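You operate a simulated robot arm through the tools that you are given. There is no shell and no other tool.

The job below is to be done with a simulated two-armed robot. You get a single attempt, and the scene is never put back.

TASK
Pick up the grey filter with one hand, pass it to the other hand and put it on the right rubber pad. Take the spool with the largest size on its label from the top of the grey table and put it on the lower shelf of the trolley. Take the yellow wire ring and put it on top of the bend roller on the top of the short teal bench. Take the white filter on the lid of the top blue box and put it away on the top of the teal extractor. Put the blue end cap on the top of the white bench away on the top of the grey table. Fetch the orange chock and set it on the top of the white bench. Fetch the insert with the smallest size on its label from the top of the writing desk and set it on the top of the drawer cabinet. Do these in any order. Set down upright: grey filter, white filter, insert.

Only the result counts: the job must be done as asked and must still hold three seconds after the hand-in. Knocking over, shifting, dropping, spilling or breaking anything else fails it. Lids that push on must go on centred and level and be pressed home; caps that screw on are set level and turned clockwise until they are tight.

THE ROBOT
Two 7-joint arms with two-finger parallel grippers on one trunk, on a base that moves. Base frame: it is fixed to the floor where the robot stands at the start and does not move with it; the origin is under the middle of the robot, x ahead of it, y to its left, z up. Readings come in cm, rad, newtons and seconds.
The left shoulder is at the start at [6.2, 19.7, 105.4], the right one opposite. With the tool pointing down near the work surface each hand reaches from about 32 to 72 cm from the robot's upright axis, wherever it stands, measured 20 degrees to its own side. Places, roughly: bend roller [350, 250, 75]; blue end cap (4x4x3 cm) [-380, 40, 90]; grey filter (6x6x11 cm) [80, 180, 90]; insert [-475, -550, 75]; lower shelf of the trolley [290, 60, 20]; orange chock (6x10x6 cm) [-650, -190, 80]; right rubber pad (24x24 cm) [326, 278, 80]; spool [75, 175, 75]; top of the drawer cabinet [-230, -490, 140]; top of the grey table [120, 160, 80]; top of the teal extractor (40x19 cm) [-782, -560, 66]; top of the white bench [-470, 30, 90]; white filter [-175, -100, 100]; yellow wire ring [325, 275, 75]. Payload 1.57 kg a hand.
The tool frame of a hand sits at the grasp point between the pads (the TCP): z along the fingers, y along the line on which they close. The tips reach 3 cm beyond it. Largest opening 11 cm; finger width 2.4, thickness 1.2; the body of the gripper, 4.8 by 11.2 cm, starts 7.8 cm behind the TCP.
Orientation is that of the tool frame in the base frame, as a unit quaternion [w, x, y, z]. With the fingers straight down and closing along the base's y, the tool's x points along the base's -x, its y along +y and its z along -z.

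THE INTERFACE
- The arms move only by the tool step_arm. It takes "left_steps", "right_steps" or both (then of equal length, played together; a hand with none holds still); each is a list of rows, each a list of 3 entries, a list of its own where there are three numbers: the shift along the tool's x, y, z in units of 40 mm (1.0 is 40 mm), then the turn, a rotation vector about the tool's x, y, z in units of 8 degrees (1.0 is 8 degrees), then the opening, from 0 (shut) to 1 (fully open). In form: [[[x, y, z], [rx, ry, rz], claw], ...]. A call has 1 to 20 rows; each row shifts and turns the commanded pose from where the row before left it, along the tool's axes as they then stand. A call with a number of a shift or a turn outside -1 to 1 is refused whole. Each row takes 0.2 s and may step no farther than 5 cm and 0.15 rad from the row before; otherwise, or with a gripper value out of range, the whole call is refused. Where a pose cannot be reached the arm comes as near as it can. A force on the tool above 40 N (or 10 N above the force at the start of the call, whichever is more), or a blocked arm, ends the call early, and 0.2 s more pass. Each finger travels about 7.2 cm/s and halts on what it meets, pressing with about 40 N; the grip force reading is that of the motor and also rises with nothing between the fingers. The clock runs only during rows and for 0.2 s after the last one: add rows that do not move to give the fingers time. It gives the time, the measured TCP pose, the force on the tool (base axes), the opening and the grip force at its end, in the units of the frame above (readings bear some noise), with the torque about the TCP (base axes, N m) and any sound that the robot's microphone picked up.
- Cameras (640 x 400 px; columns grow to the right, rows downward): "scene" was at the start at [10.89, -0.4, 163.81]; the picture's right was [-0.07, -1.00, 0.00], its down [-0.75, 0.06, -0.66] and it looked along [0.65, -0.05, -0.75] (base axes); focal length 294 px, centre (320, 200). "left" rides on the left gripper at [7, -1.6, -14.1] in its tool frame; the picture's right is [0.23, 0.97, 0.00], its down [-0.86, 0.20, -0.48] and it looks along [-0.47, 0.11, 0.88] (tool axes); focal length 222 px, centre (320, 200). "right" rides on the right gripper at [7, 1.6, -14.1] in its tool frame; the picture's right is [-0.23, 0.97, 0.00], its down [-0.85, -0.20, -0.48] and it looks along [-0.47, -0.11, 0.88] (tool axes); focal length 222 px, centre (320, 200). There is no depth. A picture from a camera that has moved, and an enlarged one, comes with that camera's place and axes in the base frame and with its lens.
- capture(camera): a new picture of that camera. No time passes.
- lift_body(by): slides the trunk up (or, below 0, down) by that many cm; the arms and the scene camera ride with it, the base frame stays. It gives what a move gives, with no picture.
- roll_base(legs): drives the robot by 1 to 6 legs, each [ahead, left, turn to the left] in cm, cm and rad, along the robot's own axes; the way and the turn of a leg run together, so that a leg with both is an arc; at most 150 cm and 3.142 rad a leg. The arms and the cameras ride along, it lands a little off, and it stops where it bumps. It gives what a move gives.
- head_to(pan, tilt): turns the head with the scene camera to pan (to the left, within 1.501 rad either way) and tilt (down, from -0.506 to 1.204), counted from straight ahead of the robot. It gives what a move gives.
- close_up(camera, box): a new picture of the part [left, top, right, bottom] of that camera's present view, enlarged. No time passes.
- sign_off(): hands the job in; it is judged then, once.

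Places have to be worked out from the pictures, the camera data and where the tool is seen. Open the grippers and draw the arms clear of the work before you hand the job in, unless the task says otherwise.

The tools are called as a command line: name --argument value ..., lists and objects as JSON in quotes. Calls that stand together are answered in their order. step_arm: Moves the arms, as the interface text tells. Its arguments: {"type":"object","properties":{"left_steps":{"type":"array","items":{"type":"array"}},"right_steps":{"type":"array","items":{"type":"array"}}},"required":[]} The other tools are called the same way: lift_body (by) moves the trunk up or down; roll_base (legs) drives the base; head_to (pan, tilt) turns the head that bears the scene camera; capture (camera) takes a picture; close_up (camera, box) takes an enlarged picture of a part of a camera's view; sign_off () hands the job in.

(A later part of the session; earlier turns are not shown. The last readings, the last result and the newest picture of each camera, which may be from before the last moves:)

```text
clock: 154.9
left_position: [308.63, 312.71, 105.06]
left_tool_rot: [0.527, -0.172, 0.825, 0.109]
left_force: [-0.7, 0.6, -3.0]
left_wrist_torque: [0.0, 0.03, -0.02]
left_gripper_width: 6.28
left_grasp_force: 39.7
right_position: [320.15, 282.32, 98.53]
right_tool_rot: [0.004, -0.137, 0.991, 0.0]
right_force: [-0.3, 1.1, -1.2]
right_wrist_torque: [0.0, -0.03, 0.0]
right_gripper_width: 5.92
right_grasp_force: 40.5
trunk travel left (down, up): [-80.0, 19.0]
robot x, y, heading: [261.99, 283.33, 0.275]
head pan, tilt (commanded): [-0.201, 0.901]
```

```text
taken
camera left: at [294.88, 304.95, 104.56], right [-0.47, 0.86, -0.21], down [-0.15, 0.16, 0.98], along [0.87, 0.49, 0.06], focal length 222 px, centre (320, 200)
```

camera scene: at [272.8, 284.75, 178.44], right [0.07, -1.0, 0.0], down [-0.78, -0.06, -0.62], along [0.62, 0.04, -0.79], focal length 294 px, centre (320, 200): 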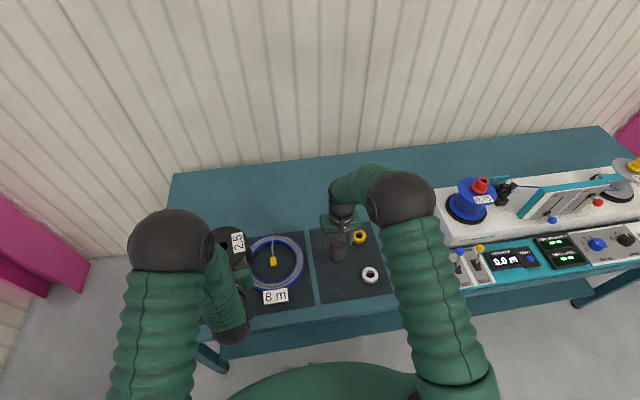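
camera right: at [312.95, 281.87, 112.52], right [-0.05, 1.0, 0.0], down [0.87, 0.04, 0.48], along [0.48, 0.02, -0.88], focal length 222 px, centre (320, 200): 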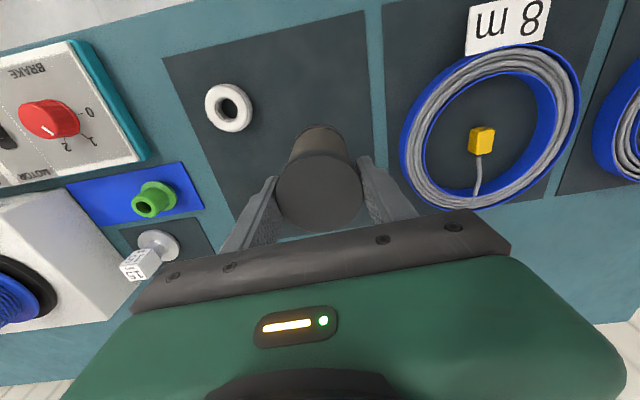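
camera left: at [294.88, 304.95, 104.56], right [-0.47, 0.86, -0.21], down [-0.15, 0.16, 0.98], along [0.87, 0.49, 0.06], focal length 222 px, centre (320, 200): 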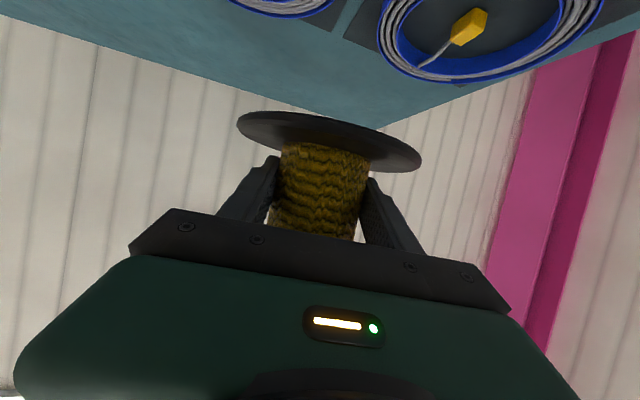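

The filter is above the left half of the pad, 15 cm from the yellow ring. I lower to about 1.5 cm above the pad, then feel for contact in small steps.

step_arm --right_steps '[[[0, 0, 0.5], [0, 0, 0], 0], [[0, 0, 0.5], [0, 0, 0], 0], [[0, 0, 0.5], [0, 0, 0], 0], [[0, 0, 0.2], [0, 0, 0], 0], [[0, 0, 0], [0, 0, 0], 0]]'

step_arm --right_steps '[[[0, 0, 0.1], [0, 0, 0], 0], [[0, 0, 0], [0, 0, 0], 0]]'

step_arm --right_steps '[[[0, 0, 0.1], [0, 0, 0], 0], [[0, 0, 0], [0, 0, 0], 0]]'

capture --camera "right"

```text
clock: 156.1
left_position: [308.71, 312.73, 104.98]
left_tool_rot: [0.528, -0.172, 0.825, 0.108]
left_force: [0.4, 0.0, -3.1]
left_wrist_torque: [-0.08, 0.04, -0.01]
left_gripper_width: 6.27
left_grasp_force: 39.9
right_position: [320.26, 282.22, 91.59]
right_tool_rot: [0.003, -0.137, 0.991, 0.0]
right_force: [0.7, -0.8, -2.0]
right_wrist_torque: [-0.01, -0.02, -0.02]
right_gripper_width: 5.91
right_grasp_force: 39.8
trunk travel left (down, up): [-80.0, 19.0]
robot x, y, heading: [262.14, 283.18, 0.274]
head pan, tilt (commanded): [-0.201, 0.901]
```

```text
clock: 156.7
left_position: [308.76, 312.74, 105.06]
left_tool_rot: [0.528, -0.172, 0.825, 0.108]
left_force: [0.1, -0.4, -2.2]
left_wrist_torque: [-0.05, 0.02, 0.0]
left_gripper_width: 6.26
left_grasp_force: 40.4
right_position: [320.3, 282.35, 91.22]
right_tool_rot: [0.003, -0.137, 0.99, 0.001]
right_force: [0.2, -0.4, -1.9]
right_wrist_torque: [0.0, -0.01, 0.03]
right_gripper_width: 5.93
right_grasp_force: 39.7
trunk travel left (down, up): [-80.0, 19.0]
robot x, y, heading: [262.33, 283.37, 0.274]
head pan, tilt (commanded): [-0.201, 0.901]
```

```text
clock: 157.3
left_position: [308.75, 312.66, 105.07]
left_tool_rot: [0.528, -0.172, 0.825, 0.108]
left_force: [0.0, -0.5, -2.5]
left_wrist_torque: [-0.03, 0.02, 0.0]
left_gripper_width: 6.27
left_grasp_force: 40.1
right_position: [320.24, 282.1, 90.86]
right_tool_rot: [0.003, -0.138, 0.99, 0.001]
right_force: [0.9, 0.5, -2.1]
right_wrist_torque: [-0.01, 0.01, -0.01]
right_gripper_width: 5.94
right_grasp_force: 40.2
trunk travel left (down, up): [-80.0, 19.0]
robot x, y, heading: [261.97, 283.23, 0.276]
head pan, tilt (commanded): [-0.201, 0.901]
```

```text
taken
camera right: at [313.05, 281.86, 104.78], right [-0.05, 1.0, 0.0], down [0.87, 0.04, 0.48], along [0.48, 0.02, -0.88], focal length 222 px, centre (320, 200)
```

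right: 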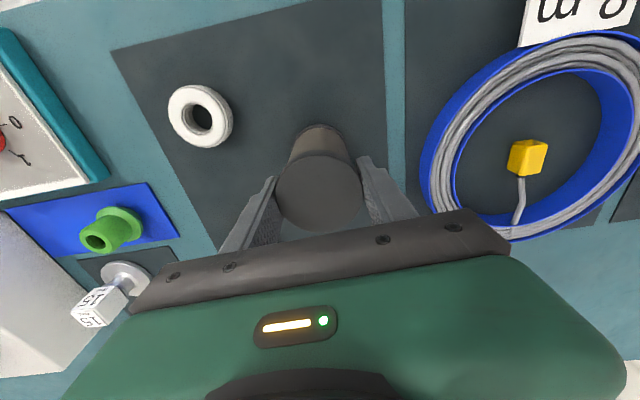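

Still hanging free (2 N weight). I keep lowering 3 mm at a time.

step_arm --right_steps '[[[0, 0, 0.08], [0, 0, 0], 0], [[0, 0, 0], [0, 0, 0], 0]]'

step_arm --right_steps '[[[0, 0, 0.08], [0, 0, 0], 0], [[0, 0, 0], [0, 0, 0], 0]]'

step_arm --right_steps '[[[0, 0, 0.08], [0, 0, 0], 0], [[0, 0, 0], [0, 0, 0], 0]]'

```text
clock: 157.9
left_position: [308.77, 312.77, 105.07]
left_tool_rot: [0.528, -0.172, 0.825, 0.108]
left_force: [0.3, 0.4, -2.4]
left_wrist_torque: [0.0, 0.01, 0.01]
left_gripper_width: 6.26
left_grasp_force: 40.3
right_position: [320.32, 282.2, 90.41]
right_tool_rot: [0.003, -0.137, 0.991, 0.0]
right_force: [-0.1, -0.1, -2.6]
right_wrist_torque: [0.01, -0.01, -0.03]
right_gripper_width: 5.94
right_grasp_force: 40.1
trunk travel left (down, up): [-80.0, 19.0]
robot x, y, heading: [262.48, 282.77, 0.274]
head pan, tilt (commanded): [-0.201, 0.901]
```

```text
clock: 158.5
left_position: [308.69, 312.71, 105.19]
left_tool_rot: [0.527, -0.173, 0.825, 0.109]
left_force: [-0.2, 1.2, -3.0]
left_wrist_torque: [0.0, 0.02, -0.02]
left_gripper_width: 6.28
left_grasp_force: 40.1
right_position: [320.16, 282.26, 90.08]
right_tool_rot: [0.002, -0.138, 0.99, 0.001]
right_force: [-0.4, 1.1, -1.7]
right_wrist_torque: [-0.02, -0.03, 0.01]
right_gripper_width: 5.91
right_grasp_force: 40.4
trunk travel left (down, up): [-80.0, 19.0]
robot x, y, heading: [262.13, 283.73, 0.273]
head pan, tilt (commanded): [-0.201, 0.901]
```

```text
clock: 159.1
left_position: [308.74, 312.71, 105.11]
left_tool_rot: [0.528, -0.172, 0.825, 0.108]
left_force: [-0.6, -0.2, -2.4]
left_wrist_torque: [-0.01, 0.0, 0.01]
left_gripper_width: 6.29
left_grasp_force: 40.1
right_position: [320.38, 282.24, 89.76]
right_tool_rot: [0.003, -0.137, 0.991, 0.0]
right_force: [-0.9, -0.8, -0.8]
right_wrist_torque: [-0.01, 0.01, 0.02]
right_gripper_width: 5.9
right_grasp_force: 39.9
trunk travel left (down, up): [-80.0, 19.0]
robot x, y, heading: [262.19, 282.95, 0.272]
head pan, tilt (commanded): [-0.201, 0.901]
```

step_arm --right_steps '[[[0, 0, 0.05], [0, 0, 0], 0], [[0, 0, 0], [0, 0, 0], 0]]'

step_arm --right_steps '[[[0, 0, 0.05], [0, 0, 0], 0], [[0, 0, 0], [0, 0, 0], 0]]'

```text
clock: 159.7
left_position: [308.54, 312.75, 105.16]
left_tool_rot: [0.529, -0.172, 0.824, 0.108]
left_force: [0.1, 0.6, -2.9]
left_wrist_torque: [-0.02, 0.0, 0.0]
left_gripper_width: 6.27
left_grasp_force: 40.4
right_position: [320.24, 282.28, 89.72]
right_tool_rot: [0.005, -0.137, 0.99, 0.001]
right_force: [0.0, -1.4, 12.1]
right_wrist_torque: [-0.19, 0.38, 0.03]
right_gripper_width: 5.89
right_grasp_force: 40.7
trunk travel left (down, up): [-80.0, 19.0]
robot x, y, heading: [262.13, 283.06, 0.273]
head pan, tilt (commanded): [-0.201, 0.901]
```

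```text
clock: 160.3
left_position: [308.46, 312.78, 105.14]
left_tool_rot: [0.529, -0.172, 0.824, 0.108]
left_force: [0.2, 0.8, -2.6]
left_wrist_torque: [0.01, 0.01, -0.02]
left_gripper_width: 6.27
left_grasp_force: 40.3
right_position: [320.18, 282.22, 89.81]
right_tool_rot: [0.006, -0.137, 0.991, 0.0]
right_force: [1.1, -4.2, 32.2]
right_wrist_torque: [-0.24, 0.71, 0.08]
right_gripper_width: 5.92
right_grasp_force: 39.8
trunk travel left (down, up): [-80.0, 19.0]
robot x, y, heading: [262.26, 283.27, 0.275]
head pan, tilt (commanded): [-0.201, 0.901]
```

Contact reached at TCP z 89.75 and it is now pressing; I ease up 3 mm and then open the right gripper.

step_arm --right_steps '[[[0, 0, -0.08], [0, 0, 0], 0], [[0, 0, 0], [0, 0, 0], 0]]'

```text
clock: 160.9
left_position: [308.68, 312.68, 105.15]
left_tool_rot: [0.529, -0.172, 0.824, 0.108]
left_force: [1.3, -0.7, -3.6]
left_wrist_torque: [-0.03, 0.07, -0.01]
left_gripper_width: 6.3
left_grasp_force: 39.8
right_position: [320.23, 282.19, 89.79]
right_tool_rot: [0.003, -0.138, 0.99, 0.0]
right_force: [4.0, -1.7, 15.2]
right_wrist_torque: [-0.08, -0.49, 0.01]
right_gripper_width: 5.92
right_grasp_force: 39.6
trunk travel left (down, up): [-80.0, 19.0]
robot x, y, heading: [262.34, 283.18, 0.28]
head pan, tilt (commanded): [-0.201, 0.901]
```

Still pressing 15 N; I ease up another 2 mm.

step_arm --right_steps '[[[0, 0, -0.05], [0, 0, 0], 0], [[0, 0, 0], [0, 0, 0], 0]]'

capture --camera "right"

```text
clock: 161.5
left_position: [308.61, 312.7, 105.2]
left_tool_rot: [0.527, -0.172, 0.825, 0.108]
left_force: [-0.4, -1.3, -2.3]
left_wrist_torque: [-0.01, 0.04, -0.04]
left_gripper_width: 6.27
left_grasp_force: 39.9
right_position: [320.11, 282.32, 89.88]
right_tool_rot: [0.001, -0.139, 0.99, 0.0]
right_force: [-1.4, -0.2, -1.7]
right_wrist_torque: [0.01, 0.0, 0.0]
right_gripper_width: 5.91
right_grasp_force: 39.7
trunk travel left (down, up): [-80.0, 19.0]
robot x, y, heading: [262.04, 283.04, 0.273]
head pan, tilt (commanded): [-0.201, 0.901]
```

```text
taken
camera right: at [312.92, 281.93, 103.89], right [-0.05, 1.0, 0.0], down [0.88, 0.04, 0.48], along [0.48, 0.02, -0.88], focal length 222 px, centre (320, 200)
```

right: 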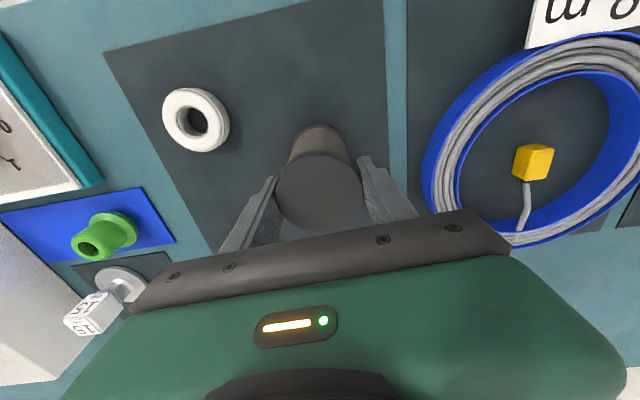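

Now hanging about a millimetre above the pad. I lower that millimetre and open the gripper.

step_arm --right_steps '[[[0, 0, 0.025], [0, 0, 0], 0], [[0, 0, 0], [0, 0, 0], 0.58], [[0, 0, 0], [0, 0, 0], 0.65], [[0, 0, 0], [0, 0, 0], 0.8], [[0, 0, 0], [0, 0, 0], 0.8]]'

capture --camera "right"

```text
clock: 162.7
left_position: [308.72, 312.63, 105.08]
left_tool_rot: [0.528, -0.172, 0.825, 0.107]
left_force: [0.8, -0.8, -2.7]
left_wrist_torque: [-0.01, 0.03, -0.01]
left_gripper_width: 6.25
left_grasp_force: 40.3
right_position: [320.36, 282.31, 89.89]
right_tool_rot: [0.003, -0.138, 0.99, 0.001]
right_force: [0.8, 0.4, 0.3]
right_wrist_torque: [0.0, 0.01, -0.02]
right_gripper_width: 8.82
right_grasp_force: 0.0
trunk travel left (down, up): [-80.0, 19.0]
robot x, y, heading: [261.94, 283.29, 0.273]
head pan, tilt (commanded): [-0.201, 0.901]
```

```text
taken
camera right: at [313.04, 281.91, 103.87], right [-0.05, 1.0, 0.0], down [0.87, 0.04, 0.48], along [0.48, 0.02, -0.88], focal length 222 px, centre (320, 200)
```

right: 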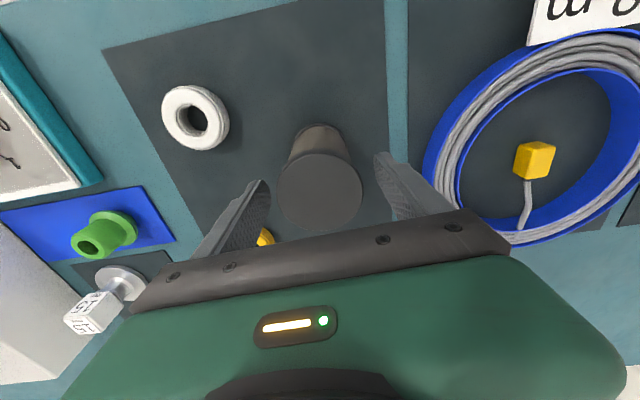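

The filter stands on the pad. I raise the right hand straight up clear of it and look at the pad.

step_arm --right_steps '[[[0, 0, -0.3], [0, 0, 0], 0.8], [[0, 0, -0.5], [0, 0, 0], 0.8], [[0, 0, -0.8], [0, 0, 0], 0.8], [[0, 0, -0.9], [0, 0, 0], 0.8], [[0, 0, -0.9], [0, 0, 0], 0.8], [[0, 0, -0.9], [0, 0, 0], 0.8], [[0, 0, -0.9], [0, 0, 0], 0.8], [[0, 0, 0], [0, 0, 0], 0.8]]'

capture --camera "right"

close_up --camera "scene" --box '[290, 190, 450, 310]'

```text
clock: 164.5
left_position: [308.74, 312.71, 105.02]
left_tool_rot: [0.528, -0.172, 0.825, 0.108]
left_force: [0.0, 0.9, -3.3]
left_wrist_torque: [-0.04, 0.01, 0.02]
left_gripper_width: 6.3
left_grasp_force: 39.4
right_position: [320.17, 282.24, 110.56]
right_tool_rot: [0.002, -0.137, 0.991, 0.0]
right_force: [0.8, 0.5, 0.0]
right_wrist_torque: [-0.04, -0.02, 0.04]
right_gripper_width: 8.81
right_grasp_force: 0.1
trunk travel left (down, up): [-80.0, 19.0]
robot x, y, heading: [262.03, 283.18, 0.275]
head pan, tilt (commanded): [-0.201, 0.901]
```

```text
taken
camera right: at [312.94, 281.94, 124.58], right [-0.05, 1.0, 0.0], down [0.87, 0.04, 0.48], along [0.48, 0.02, -0.88], focal length 222 px, centre (320, 200)
```

right: 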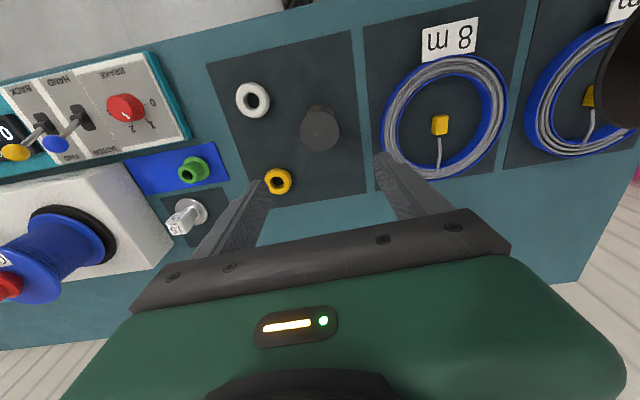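

```text
3.33 times, centred on (370, 250) of scene
camera zoom: at [272.8, 284.75, 178.43], right [0.07, -1.0, 0.0], down [-0.78, -0.06, -0.62], along [0.62, 0.04, -0.79], focal length 979 px, centre (153, 33)
```

zoom: 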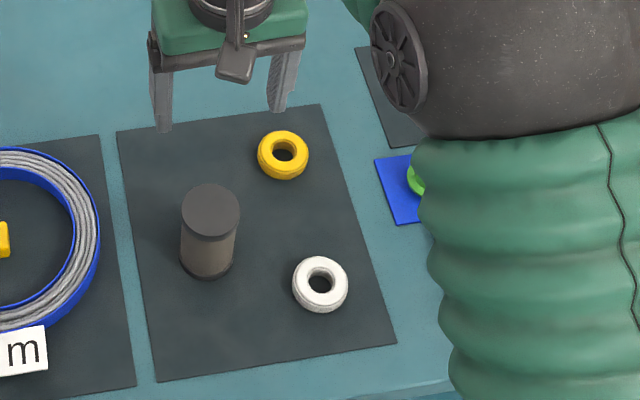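

The filter stands well inside the pad. Now I zoom on the yellow ring and on the bend roller with the right camera.

close_up --camera "right" --box '[120, 130, 320, 255]'

```text
3.20 times, centred on (220, 192) of right
camera zoom: at [312.94, 281.94, 124.58], right [-0.05, 1.0, 0.0], down [0.87, 0.04, 0.48], along [0.48, 0.02, -0.88], focal length 711 px, centre (640, 224)
```

zoom: 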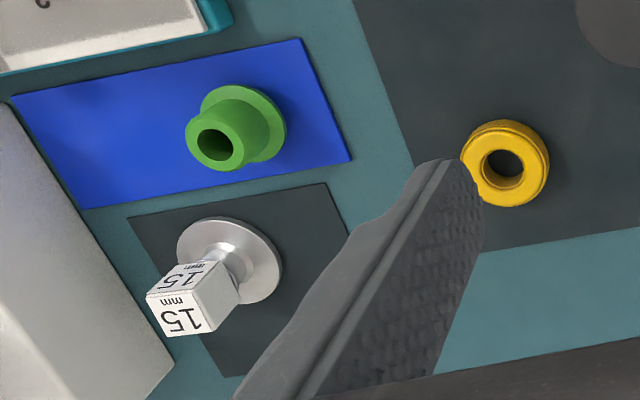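

I need to be sure which object is the bend roller, so I turn the head toward that area and zoom in.

head_to --pan -0.35 --tilt 0.75

capture --camera "scene"

close_up --camera "right" --box '[0, 60, 240, 320]'

```text
clock: 165.2
left_position: [308.56, 312.76, 105.13]
left_tool_rot: [0.528, -0.172, 0.825, 0.108]
left_force: [0.9, 0.7, -3.1]
left_wrist_torque: [-0.02, 0.06, 0.0]
left_gripper_width: 6.27
left_grasp_force: 39.7
right_position: [320.12, 282.29, 110.68]
right_tool_rot: [0.002, -0.137, 0.991, 0.001]
right_force: [0.6, 0.5, 0.0]
right_wrist_torque: [0.0, 0.02, 0.03]
right_gripper_width: 8.83
right_grasp_force: 0.0
trunk travel left (down, up): [-80.0, 19.0]
robot x, y, heading: [261.97, 283.02, 0.274]
head pan, tilt (commanded): [-0.351, 0.75]
```

```text
taken
camera scene: at [273.53, 283.56, 179.62], right [-0.08, -1.0, 0.0], down [-0.68, 0.05, -0.73], along [0.73, -0.06, -0.68], focal length 294 px, centre (320, 200)
```

scene: 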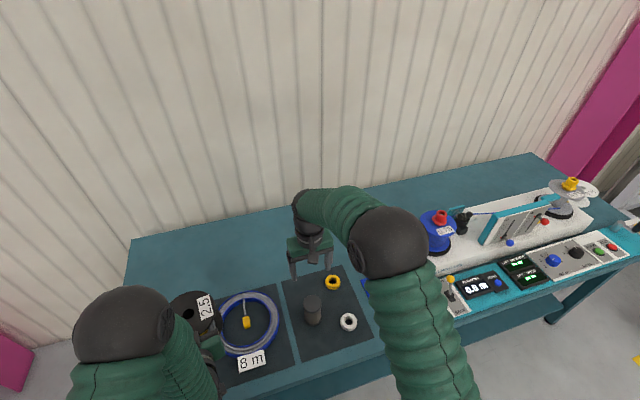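

```text
1.54 times, centred on (120, 190) of right
camera zoom: at [312.94, 281.94, 124.55], right [-0.05, 1.0, 0.0], down [0.87, 0.04, 0.48], along [0.48, 0.02, -0.88], focal length 342 px, centre (628, 215)
```

zoom: 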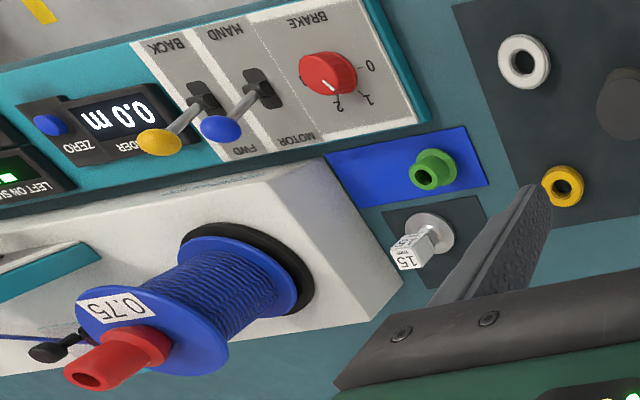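

The silver "15 mm" post (top about z 86) matches the given bend-roller place. The ring is at about [333, 273.7]. I move the base 8 cm closer and 18 cm right so both are well within the right arm's reach.

roll_base --legs '[[0, 0, -0.03], [8, -18, 0]]'

capture --camera "right"

capture --camera "scene"

```text
clock: 167.2
left_position: [321.35, 296.53, 105.12]
left_tool_rot: [0.53, -0.161, 0.827, 0.098]
left_force: [-0.6, 1.1, -1.8]
left_wrist_torque: [-0.02, 0.02, -0.04]
left_gripper_width: 6.27
left_grasp_force: 39.8
right_position: [331.86, 265.91, 110.69]
right_tool_rot: [0.003, -0.125, 0.992, -0.002]
right_force: [-0.1, 0.6, -0.5]
right_wrist_torque: [-0.03, 0.0, 0.0]
right_gripper_width: 8.81
right_grasp_force: 0.1
trunk travel left (down, up): [-80.0, 19.0]
robot x, y, heading: [274.37, 267.41, 0.249]
head pan, tilt (commanded): [-0.351, 0.75]
```

```text
taken
camera right: at [324.57, 265.72, 124.72], right [-0.02, 1.0, 0.0], down [0.87, 0.02, 0.49], along [0.49, 0.01, -0.87], focal length 222 px, centre (320, 200)
```

right: 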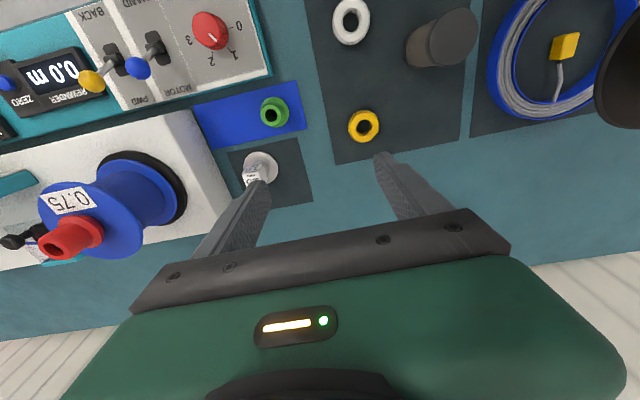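

```text
taken
camera scene: at [285.02, 268.81, 179.66], right [-0.11, -0.99, 0.01], down [-0.68, 0.07, -0.73], along [0.73, -0.08, -0.68], focal length 294 px, centre (320, 200)
```

scene: 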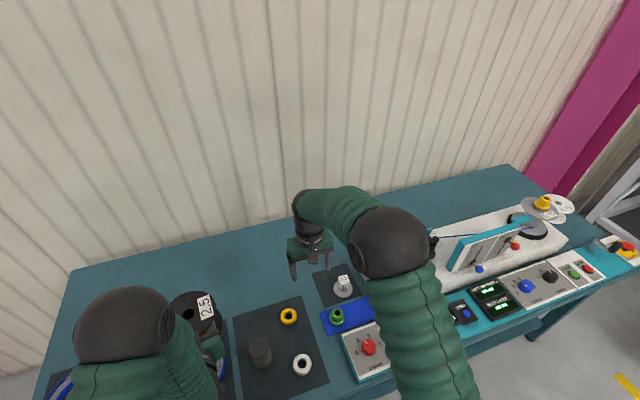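

The ring re-measures at [332.7, 274.1]. I zoom on the roller once more from this nearer viewpoint.

close_up --camera "right" --box '[200, 90, 400, 215]'

close_up --camera "scene" --box '[270, 240, 410, 330]'

```text
3.20 times, centred on (300, 152) of right
camera zoom: at [324.57, 265.72, 124.72], right [-0.02, 1.0, 0.0], down [0.87, 0.02, 0.49], along [0.49, 0.01, -0.87], focal length 711 px, centre (384, 352)
```

zoom: 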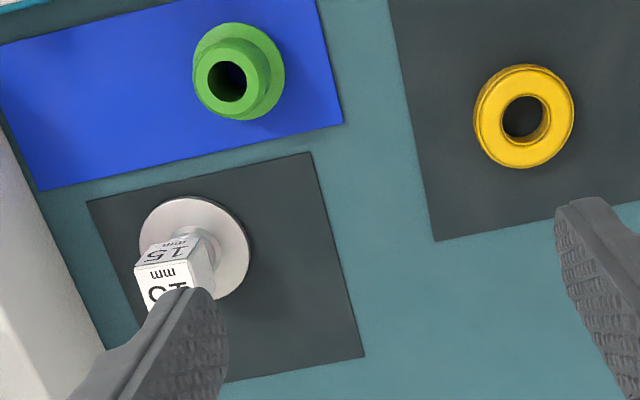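

```text
4.44 times, centred on (340, 285) of scene
camera zoom: at [285.02, 268.81, 179.66], right [-0.11, -0.99, 0.01], down [-0.68, 0.07, -0.73], along [0.73, -0.08, -0.68], focal length 1305 px, centre (231, -178)
```

zoom: 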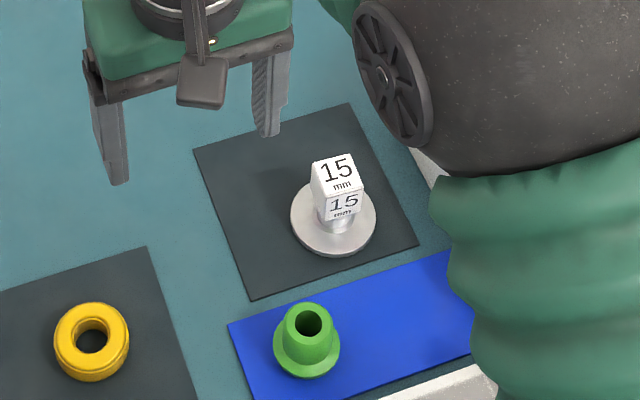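

Roller centre is about [341.8, 253.7], its top near z 86.8; ring at [332.75, 274]. I move the right hand above the ring and descend partway.

step_arm --right_steps '[[[-0.359, 0.954, 0], [0, 0, 0], 0.8], [[-0.359, 0.954, 0], [0, 0, 0], 0.8], [[0, 0, 0.9], [0, 0, 0], 0.8], [[0, 0, 0.9], [0, 0, 0], 0.8], [[0, 0, 0.9], [0, 0, 0], 0.8], [[0, 0, 0.9], [0, 0, 0], 0.8], [[0, 0, 0], [0, 0, 0], 0.8]]'

capture --camera "right"

```text
clock: 168.8
left_position: [321.37, 296.35, 105.07]
left_tool_rot: [0.53, -0.16, 0.826, 0.099]
left_force: [-0.9, -0.5, -2.6]
left_wrist_torque: [-0.02, 0.03, -0.02]
left_gripper_width: 6.27
left_grasp_force: 40.5
right_position: [332.78, 274.06, 96.26]
right_tool_rot: [0.004, -0.125, 0.992, -0.001]
right_force: [0.0, 0.4, 0.2]
right_wrist_torque: [-0.01, -0.02, -0.01]
right_gripper_width: 8.78
right_grasp_force: 0.1
trunk travel left (down, up): [-80.0, 19.0]
robot x, y, heading: [274.01, 267.72, 0.244]
head pan, tilt (commanded): [-0.351, 0.75]
```

```text
taken
camera right: at [325.6, 273.89, 110.2], right [-0.02, 1.0, 0.0], down [0.87, 0.02, 0.49], along [0.49, 0.01, -0.87], focal length 222 px, centre (320, 200)
```

right: 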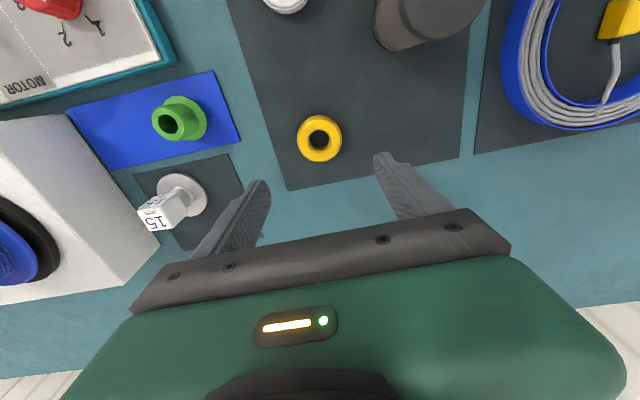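

Exactly above the ring. I descend so that the fingertips are just above the pad.

step_arm --right_steps '[[[0, 0, 0.9], [0, 0, 0], 0.8], [[0, 0, 0.9], [0, 0, 0], 0.8], [[0, 0, 0.8], [0, 0, 0], 0.8], [[0, 0, 0.5], [0, 0, 0], 0.8], [[0, 0, 0.25], [0, 0, 0], 0.8], [[0, 0, 0], [0, 0, 0], 0.8]]'

capture --camera "right"

```text
clock: 170.2
left_position: [321.18, 296.09, 105.4]
left_tool_rot: [0.531, -0.161, 0.826, 0.102]
left_force: [-0.8, 0.2, -3.1]
left_wrist_torque: [-0.01, 0.02, 0.03]
left_gripper_width: 6.28
left_grasp_force: 39.6
right_position: [333.0, 273.57, 83.2]
right_tool_rot: [0.008, -0.124, 0.992, 0.001]
right_force: [-1.2, -1.8, 26.9]
right_wrist_torque: [-0.14, 0.33, 0.33]
right_gripper_width: 8.69
right_grasp_force: 0.0
trunk travel left (down, up): [-80.0, 19.0]
robot x, y, heading: [274.22, 268.13, 0.246]
head pan, tilt (commanded): [-0.351, 0.75]
```

```text
taken
camera right: at [325.79, 273.36, 97.17], right [-0.02, 1.0, 0.0], down [0.87, 0.02, 0.49], along [0.49, 0.01, -0.87], focal length 222 px, centre (320, 200)
```

right: 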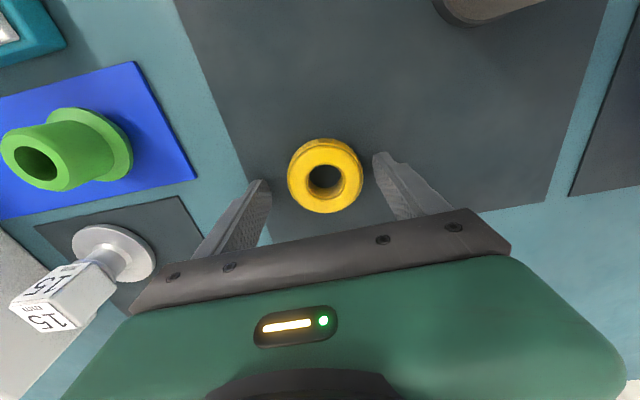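

Tips touched the pad (27 N) at TCP z 83.2, so the pad is about z 80.2. I ease up 6 mm and close on the ring.

step_arm --right_steps '[[[0, 0, -0.15], [0, 0, 0], 0.8], [[0, 0, 0], [0, 0, 0], 0.8]]'

step_arm --right_steps '[[[0, 0, 0], [0, 0, 0], 0.7], [[0, 0, 0], [0, 0, 0], 0.6], [[0, 0, 0], [0, 0, 0], 0.5], [[0, 0, 0], [0, 0, 0], 0.4], [[0, 0, 0], [0, 0, 0], 0], [[0, 0, 0], [0, 0, 0], 0], [[0, 0, 0], [0, 0, 0], 0]]'

capture --camera "right"

```text
clock: 170.8
left_position: [321.35, 296.01, 105.11]
left_tool_rot: [0.529, -0.16, 0.827, 0.101]
left_force: [-0.4, -0.2, -1.7]
left_wrist_torque: [-0.03, 0.02, 0.01]
left_gripper_width: 6.26
left_grasp_force: 39.9
right_position: [332.99, 273.54, 83.29]
right_tool_rot: [0.003, -0.123, 0.992, 0.0]
right_force: [0.2, 0.2, 0.1]
right_wrist_torque: [-0.02, -0.01, 0.01]
right_gripper_width: 8.81
right_grasp_force: 0.1
trunk travel left (down, up): [-80.0, 19.0]
robot x, y, heading: [274.08, 267.75, 0.244]
head pan, tilt (commanded): [-0.351, 0.75]
```

```text
clock: 172.3
left_position: [321.24, 295.92, 105.12]
left_tool_rot: [0.53, -0.159, 0.827, 0.101]
left_force: [0.0, 0.1, -2.7]
left_wrist_torque: [0.01, 0.01, -0.03]
left_gripper_width: 6.25
left_grasp_force: 40.1
right_position: [333.32, 273.6, 83.42]
right_tool_rot: [0.004, -0.125, 0.992, 0.0]
right_force: [-0.7, -0.3, -0.1]
right_wrist_torque: [-0.03, 0.02, -0.05]
right_gripper_width: 5.69
right_grasp_force: 40.0
trunk travel left (down, up): [-80.0, 19.0]
robot x, y, heading: [274.1, 267.86, 0.238]
head pan, tilt (commanded): [-0.351, 0.75]
```

```text
taken
camera right: at [325.94, 273.33, 97.42], right [-0.02, 1.0, 0.0], down [0.87, 0.02, 0.48], along [0.48, 0.01, -0.87], focal length 222 px, centre (320, 200)
```

right: 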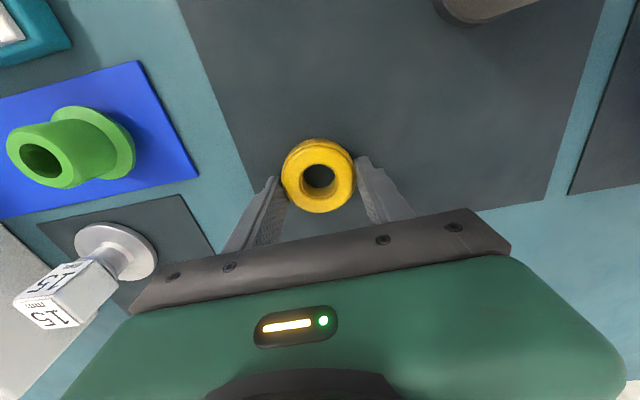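

Ring gripped (5.7 cm). I lift it and carry it over to above the roller.

step_arm --right_steps '[[[0, 0, -0.4], [0, 0, 0], 0], [[0, 0, -0.6], [0, 0, 0], 0], [[0, 0, -0.9], [0, 0, 0], 0], [[0, 0, -0.9], [0, 0, 0], 0], [[0, 0, -0.7], [0, 0, 0], 0], [[-0.165, -0.883, 0], [0, 0, 0], 0], [[-0.165, -0.883, 0], [0, 0, 0], 0], [[-0.165, -0.883, 0], [0, 0, 0], 0], [[-0.165, -0.883, 0], [0, 0, 0], 0], [[-0.165, -0.883, 0], [0, 0, 0], 0], [[-0.165, -0.883, 0], [0, 0, 0], 0], [[0, 0, 0], [0, 0, 0], 0]]'

capture --camera "right"

close_up --camera "scene" --box '[250, 220, 450, 345]'

```text
clock: 174.9
left_position: [321.44, 295.86, 105.29]
left_tool_rot: [0.53, -0.159, 0.827, 0.101]
left_force: [0.0, -0.7, -4.1]
left_wrist_torque: [0.02, 0.02, -0.04]
left_gripper_width: 6.26
left_grasp_force: 40.3
right_position: [342.23, 253.69, 97.53]
right_tool_rot: [0.003, -0.123, 0.992, 0.001]
right_force: [-0.4, 0.4, -1.2]
right_wrist_torque: [-0.04, 0.0, 0.01]
right_gripper_width: 5.69
right_grasp_force: 40.2
trunk travel left (down, up): [-80.0, 19.0]
robot x, y, heading: [274.27, 267.87, 0.245]
head pan, tilt (commanded): [-0.351, 0.75]
```

```text
taken
camera right: at [334.98, 253.45, 111.48], right [-0.02, 1.0, 0.0], down [0.87, 0.02, 0.48], along [0.48, 0.01, -0.87], focal length 222 px, centre (320, 200)
```

right: 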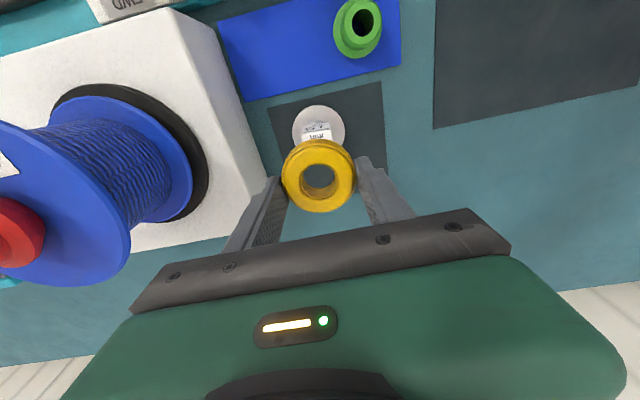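

```text
3.20 times, centred on (350, 282) of scene
camera zoom: at [285.67, 267.7, 179.62], right [-0.11, -0.99, 0.0], down [-0.68, 0.07, -0.73], along [0.72, -0.08, -0.68], focal length 940 px, centre (224, -64)
```

zoom: 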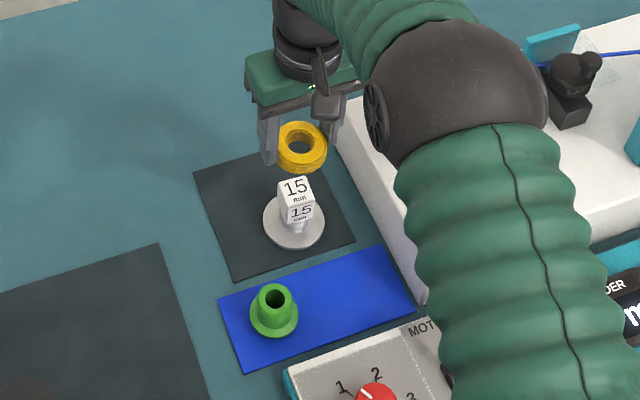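

The ring is centred over the roller within about 3 mm. I lower to about 1.5 cm above its expected top, then feel for contact.

step_arm --right_steps '[[[0, 0, 0.5], [0, 0, 0], 0], [[0, 0, 0.5], [0, 0, 0], 0], [[0, 0, 0.2], [0, 0, 0], 0], [[0, 0, 0], [0, 0, 0], 0]]'

capture --camera "right"

close_up --camera "scene" --box '[290, 240, 390, 305]'

```text
clock: 175.9
left_position: [321.41, 295.95, 105.18]
left_tool_rot: [0.53, -0.16, 0.827, 0.101]
left_force: [0.2, -0.4, -2.8]
left_wrist_torque: [-0.01, -0.04, 0.04]
left_gripper_width: 6.23
left_grasp_force: 40.7
right_position: [342.24, 253.61, 92.56]
right_tool_rot: [0.003, -0.124, 0.992, 0.001]
right_force: [-0.2, -0.2, -1.1]
right_wrist_torque: [-0.02, 0.0, -0.01]
right_gripper_width: 5.67
right_grasp_force: 40.1
trunk travel left (down, up): [-80.0, 19.0]
robot x, y, heading: [274.2, 267.8, 0.25]
head pan, tilt (commanded): [-0.351, 0.75]
```

```text
taken
camera right: at [334.92, 253.55, 106.63], right [-0.02, 1.0, 0.0], down [0.87, 0.02, 0.48], along [0.48, 0.01, -0.87], focal length 222 px, centre (320, 200)
```

right: 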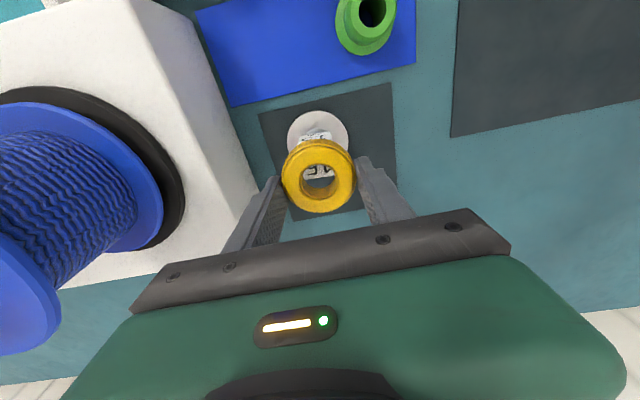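

```text
6.15 times, centred on (340, 272) of scene
camera zoom: at [285.64, 267.8, 179.62], right [-0.11, -0.99, 0.0], down [-0.68, 0.07, -0.73], along [0.72, -0.08, -0.68], focal length 1807 px, centre (197, -246)
```

zoom: 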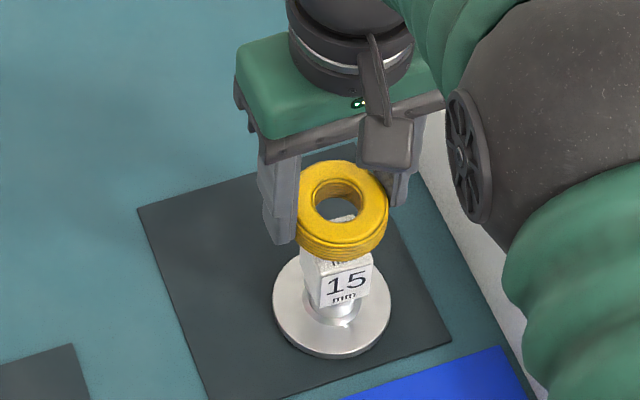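

Good alignment: the cube top is visible through the ring's hole. I lower in 3–4 mm steps watching the force.

step_arm --right_steps '[[[0, 0, 0.1], [0, 0, 0], 0], [[0, 0, 0], [0, 0, 0], 0]]'

step_arm --right_steps '[[[0, 0, 0.1], [0, 0, 0], 0], [[0, 0, 0], [0, 0, 0], 0]]'

step_arm --right_steps '[[[0, 0, 0.07], [0, 0, 0], 0], [[0, 0, 0], [0, 0, 0], 0]]'

close_up --camera "scene" --box '[290, 240, 390, 305]'

```text
clock: 176.6
left_position: [321.36, 295.89, 105.2]
left_tool_rot: [0.53, -0.16, 0.826, 0.102]
left_force: [-0.1, 0.5, -2.3]
left_wrist_torque: [-0.02, 0.04, -0.01]
left_gripper_width: 6.23
left_grasp_force: 39.9
right_position: [342.13, 253.65, 92.34]
right_tool_rot: [0.004, -0.123, 0.992, 0.002]
right_force: [-0.6, 0.8, -0.1]
right_wrist_torque: [-0.04, 0.03, 0.0]
right_gripper_width: 5.66
right_grasp_force: 39.6
trunk travel left (down, up): [-80.0, 19.0]
robot x, y, heading: [274.26, 267.88, 0.246]
head pan, tilt (commanded): [-0.351, 0.75]
```

```text
clock: 177.2
left_position: [321.43, 295.89, 105.15]
left_tool_rot: [0.53, -0.16, 0.826, 0.102]
left_force: [0.4, 0.0, -3.3]
left_wrist_torque: [-0.01, 0.07, -0.01]
left_gripper_width: 6.24
left_grasp_force: 39.8
right_position: [342.21, 253.72, 91.79]
right_tool_rot: [0.003, -0.124, 0.992, 0.001]
right_force: [1.5, 0.6, -0.7]
right_wrist_torque: [0.0, 0.0, -0.03]
right_gripper_width: 5.65
right_grasp_force: 40.6
trunk travel left (down, up): [-80.0, 19.0]
robot x, y, heading: [274.34, 267.91, 0.242]
head pan, tilt (commanded): [-0.351, 0.75]
```

```text
clock: 177.8
left_position: [321.3, 295.85, 105.15]
left_tool_rot: [0.53, -0.16, 0.826, 0.102]
left_force: [-0.3, 0.8, -2.6]
left_wrist_torque: [0.01, 0.02, 0.02]
left_gripper_width: 6.23
left_grasp_force: 40.0
right_position: [342.23, 253.72, 91.54]
right_tool_rot: [0.003, -0.124, 0.992, 0.002]
right_force: [-0.1, -0.9, -0.8]
right_wrist_torque: [-0.04, -0.01, 0.01]
right_gripper_width: 5.66
right_grasp_force: 40.3
trunk travel left (down, up): [-80.0, 19.0]
robot x, y, heading: [274.04, 267.36, 0.245]
head pan, tilt (commanded): [-0.351, 0.75]
```

```text
6.15 times, centred on (340, 272) of scene
camera zoom: at [285.66, 267.8, 179.62], right [-0.11, -0.99, 0.0], down [-0.68, 0.07, -0.73], along [0.72, -0.08, -0.68], focal length 1807 px, centre (197, -246)
```

zoom: 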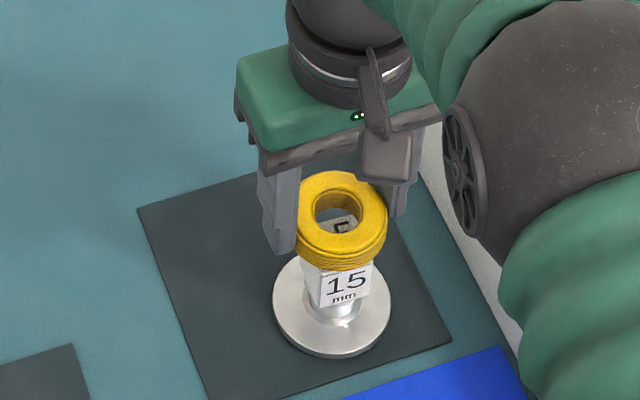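

The ring is nearing the cube top. I continue with 2–3 mm steps.

step_arm --right_steps '[[[0, 0, 0.07], [0, 0, 0], 0], [[0, 0, 0], [0, 0, 0], 0]]'

step_arm --right_steps '[[[0, 0, 0.07], [0, 0, 0], 0], [[0, 0, 0], [0, 0, 0], 0]]'

step_arm --right_steps '[[[0, 0, 0.05], [0, 0, 0], 0], [[0, 0, 0], [0, 0, 0], 0]]'

close_up --camera "scene" --box '[290, 240, 390, 305]'

```text
clock: 178.3
left_position: [321.45, 295.87, 105.25]
left_tool_rot: [0.53, -0.16, 0.827, 0.101]
left_force: [0.1, 0.2, -2.2]
left_wrist_torque: [-0.02, 0.03, 0.01]
left_gripper_width: 6.24
left_grasp_force: 40.6
right_position: [342.24, 253.91, 91.26]
right_tool_rot: [0.004, -0.123, 0.992, 0.002]
right_force: [1.2, -0.5, -1.0]
right_wrist_torque: [0.0, -0.01, 0.02]
right_gripper_width: 5.68
right_grasp_force: 40.2
trunk travel left (down, up): [-80.0, 19.0]
robot x, y, heading: [274.35, 267.46, 0.243]
head pan, tilt (commanded): [-0.351, 0.75]
```

```text
clock: 178.9
left_position: [321.35, 295.89, 105.18]
left_tool_rot: [0.53, -0.16, 0.826, 0.102]
left_force: [-0.8, 0.1, -2.9]
left_wrist_torque: [-0.02, 0.03, -0.03]
left_gripper_width: 6.24
left_grasp_force: 40.2
right_position: [342.26, 253.62, 90.97]
right_tool_rot: [0.003, -0.124, 0.992, 0.002]
right_force: [0.2, -0.8, -0.9]
right_wrist_torque: [0.0, 0.0, 0.03]
right_gripper_width: 5.64
right_grasp_force: 40.2
trunk travel left (down, up): [-80.0, 19.0]
robot x, y, heading: [274.21, 267.91, 0.248]
head pan, tilt (commanded): [-0.351, 0.75]
```

```text
clock: 179.6
left_position: [321.5, 295.96, 105.13]
left_tool_rot: [0.53, -0.16, 0.826, 0.102]
left_force: [0.0, 0.2, -2.6]
left_wrist_torque: [0.0, 0.03, -0.03]
left_gripper_width: 6.26
left_grasp_force: 40.4
right_position: [342.23, 253.85, 90.74]
right_tool_rot: [0.003, -0.124, 0.992, 0.001]
right_force: [-0.1, 0.4, -1.7]
right_wrist_torque: [0.01, 0.01, -0.01]
right_gripper_width: 5.66
right_grasp_force: 39.9
trunk travel left (down, up): [-80.0, 19.0]
robot x, y, heading: [274.22, 267.95, 0.242]
head pan, tilt (commanded): [-0.351, 0.75]
```

```text
6.15 times, centred on (340, 272) of scene
camera zoom: at [285.66, 267.8, 179.62], right [-0.11, -0.99, 0.0], down [-0.68, 0.07, -0.73], along [0.72, -0.08, -0.68], focal length 1807 px, centre (197, -246)
```

zoom: 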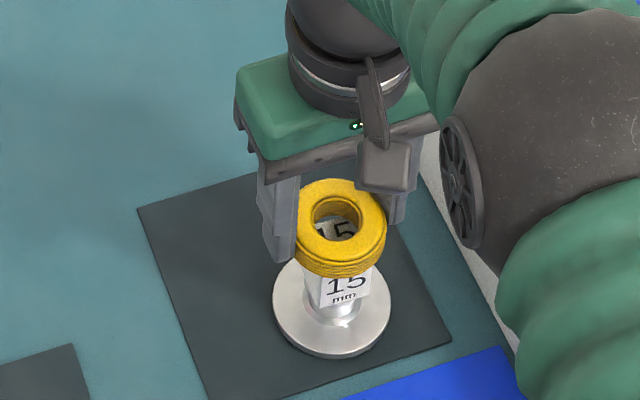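

Not in contact yet; I keep lowering.

step_arm --right_steps '[[[0, 0, 0.07], [0, 0, 0], 0], [[0, 0, 0], [0, 0, 0], 0]]'

step_arm --right_steps '[[[0, 0, 0.06], [0, 0, 0], 0], [[0, 0, 0], [0, 0, 0], 0]]'

step_arm --right_steps '[[[0, 0, 0.05], [0, 0, 0], 0], [[0, 0, 0], [0, 0, 0], 0]]'

close_up --camera "scene" --box '[290, 240, 390, 305]'

```text
clock: 180.2
left_position: [321.36, 295.88, 105.11]
left_tool_rot: [0.529, -0.16, 0.827, 0.102]
left_force: [1.1, 0.0, -2.2]
left_wrist_torque: [-0.02, 0.03, 0.01]
left_gripper_width: 6.26
left_grasp_force: 39.7
right_position: [342.35, 253.73, 90.44]
right_tool_rot: [0.003, -0.125, 0.992, 0.001]
right_force: [0.0, 0.7, -0.7]
right_wrist_torque: [-0.02, -0.02, -0.04]
right_gripper_width: 5.66
right_grasp_force: 40.1
trunk travel left (down, up): [-80.0, 19.0]
robot x, y, heading: [274.13, 267.83, 0.244]
head pan, tilt (commanded): [-0.351, 0.75]
```

```text
clock: 180.8
left_position: [321.4, 295.99, 105.17]
left_tool_rot: [0.529, -0.16, 0.827, 0.101]
left_force: [-0.6, -1.3, -2.4]
left_wrist_torque: [-0.01, 0.0, 0.0]
left_gripper_width: 6.24
left_grasp_force: 40.1
right_position: [342.2, 253.87, 90.42]
right_tool_rot: [0.004, -0.124, 0.992, 0.001]
right_force: [0.7, 0.0, 5.8]
right_wrist_torque: [-0.07, 0.06, 0.03]
right_gripper_width: 5.67
right_grasp_force: 40.3
trunk travel left (down, up): [-80.0, 19.0]
robot x, y, heading: [274.29, 267.77, 0.242]
head pan, tilt (commanded): [-0.351, 0.75]
```

```text
clock: 181.3
left_position: [321.25, 295.8, 105.25]
left_tool_rot: [0.53, -0.16, 0.826, 0.102]
left_force: [0.2, -0.5, -2.5]
left_wrist_torque: [-0.03, 0.01, 0.0]
left_gripper_width: 6.26
left_grasp_force: 40.0
right_position: [342.12, 253.77, 90.4]
right_tool_rot: [0.006, -0.124, 0.992, 0.0]
right_force: [3.3, -4.4, 20.2]
right_wrist_torque: [-0.22, 0.24, 0.1]
right_gripper_width: 5.69
right_grasp_force: 40.2
trunk travel left (down, up): [-80.0, 19.0]
robot x, y, heading: [273.92, 267.75, 0.246]
head pan, tilt (commanded): [-0.351, 0.75]
```

```text
6.15 times, centred on (340, 272) of scene
camera zoom: at [285.18, 267.78, 179.69], right [-0.11, -0.99, 0.0], down [-0.68, 0.07, -0.73], along [0.73, -0.08, -0.68], focal length 1807 px, centre (197, -246)
```

zoom: 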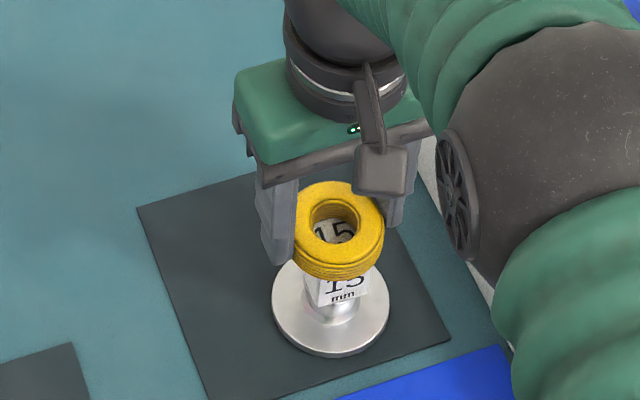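

Contact at TCP 90.42; the ring rests on the cube with "15" centred in its hole. I relieve the pressure and open slowly.

step_arm --right_steps '[[[0, 0, -0.085], [0, 0, 0], 0], [[0, 0, 0], [0, 0, 0], 0]]'

capture --camera "right"

```text
clock: 181.9
left_position: [321.32, 295.86, 105.21]
left_tool_rot: [0.53, -0.159, 0.826, 0.101]
left_force: [0.8, 0.0, -2.7]
left_wrist_torque: [-0.02, -0.02, -0.02]
left_gripper_width: 6.25
left_grasp_force: 40.0
right_position: [342.03, 253.86, 90.49]
right_tool_rot: [0.004, -0.124, 0.992, 0.001]
right_force: [3.3, -2.3, 11.2]
right_wrist_torque: [-0.14, -0.22, -0.02]
right_gripper_width: 5.68
right_grasp_force: 40.0
trunk travel left (down, up): [-80.0, 19.0]
robot x, y, heading: [273.95, 268.17, 0.244]
head pan, tilt (commanded): [-0.351, 0.75]
```

```text
taken
camera right: at [334.79, 253.6, 104.4], right [-0.02, 1.0, 0.0], down [0.87, 0.02, 0.49], along [0.49, 0.01, -0.87], focal length 222 px, centre (320, 200)
```

right: 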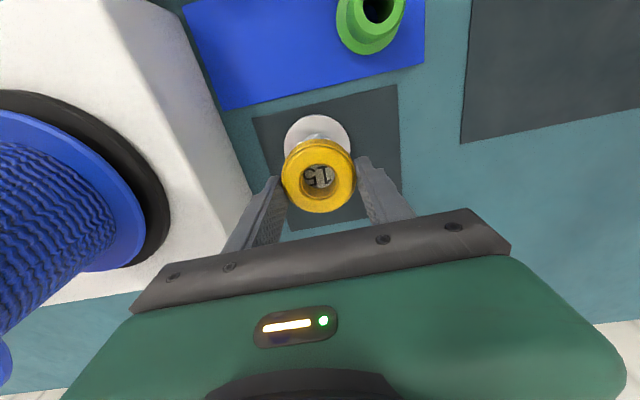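

Still 11 N; I ease a bit more, then open gradually.

step_arm --right_steps '[[[0, 0, -0.03], [0, 0, 0], 0], [[0, 0, 0], [0, 0, 0], 0]]'

step_arm --right_steps '[[[0, 0, 0], [0, 0, 0], 0.54], [[0, 0, 0], [0, 0, 0], 0.58], [[0, 0, 0], [0, 0, 0], 0.65], [[0, 0, 0], [0, 0, 0], 0.75], [[0, 0, 0], [0, 0, 0], 0.75]]'

capture --camera "right"

close_up --camera "scene" --box '[290, 240, 390, 305]'

```text
clock: 182.6
left_position: [321.43, 295.94, 105.09]
left_tool_rot: [0.53, -0.16, 0.826, 0.102]
left_force: [0.1, -0.2, -2.9]
left_wrist_torque: [-0.02, 0.01, -0.01]
left_gripper_width: 6.23
left_grasp_force: 40.3
right_position: [342.03, 253.81, 90.36]
right_tool_rot: [0.003, -0.124, 0.992, 0.001]
right_force: [-1.1, -1.4, 1.1]
right_wrist_torque: [-0.05, -0.01, -0.03]
right_gripper_width: 5.64
right_grasp_force: 39.9
trunk travel left (down, up): [-80.0, 19.0]
robot x, y, heading: [273.93, 268.16, 0.245]
head pan, tilt (commanded): [-0.351, 0.75]
```

```text
clock: 183.8
left_position: [321.37, 295.9, 105.19]
left_tool_rot: [0.53, -0.16, 0.827, 0.101]
left_force: [-1.2, 0.5, -1.8]
left_wrist_torque: [-0.01, 0.03, 0.02]
left_gripper_width: 6.25
left_grasp_force: 40.1
right_position: [342.11, 253.77, 90.51]
right_tool_rot: [0.003, -0.123, 0.992, 0.001]
right_force: [0.3, -0.6, -0.5]
right_wrist_torque: [-0.01, 0.01, 0.0]
right_gripper_width: 8.25
right_grasp_force: 0.1
trunk travel left (down, up): [-80.0, 19.0]
robot x, y, heading: [273.87, 267.79, 0.247]
head pan, tilt (commanded): [-0.351, 0.75]
```

```text
taken
camera right: at [334.9, 253.59, 104.51], right [-0.02, 1.0, 0.0], down [0.87, 0.02, 0.48], along [0.48, 0.01, -0.87], focal length 222 px, centre (320, 200)
```

right: 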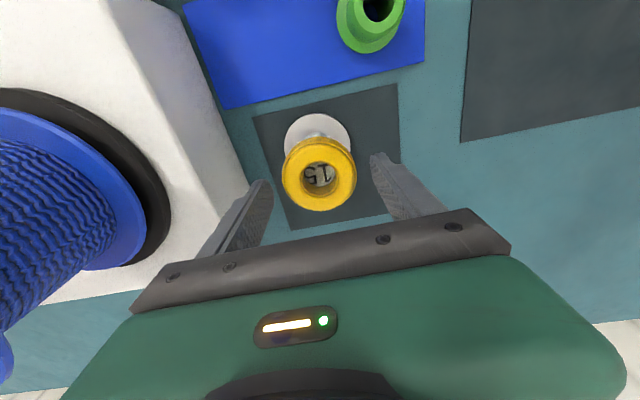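

```text
6.15 times, centred on (340, 272) of scene
camera zoom: at [285.63, 267.81, 179.62], right [-0.11, -0.99, 0.0], down [-0.68, 0.07, -0.73], along [0.72, -0.08, -0.68], focal length 1807 px, centre (197, -246)
```

zoom: 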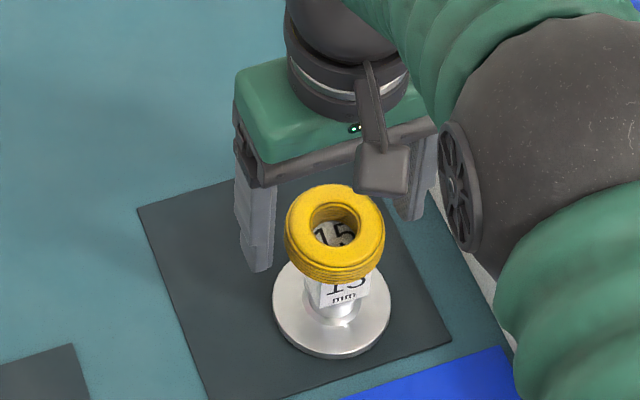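

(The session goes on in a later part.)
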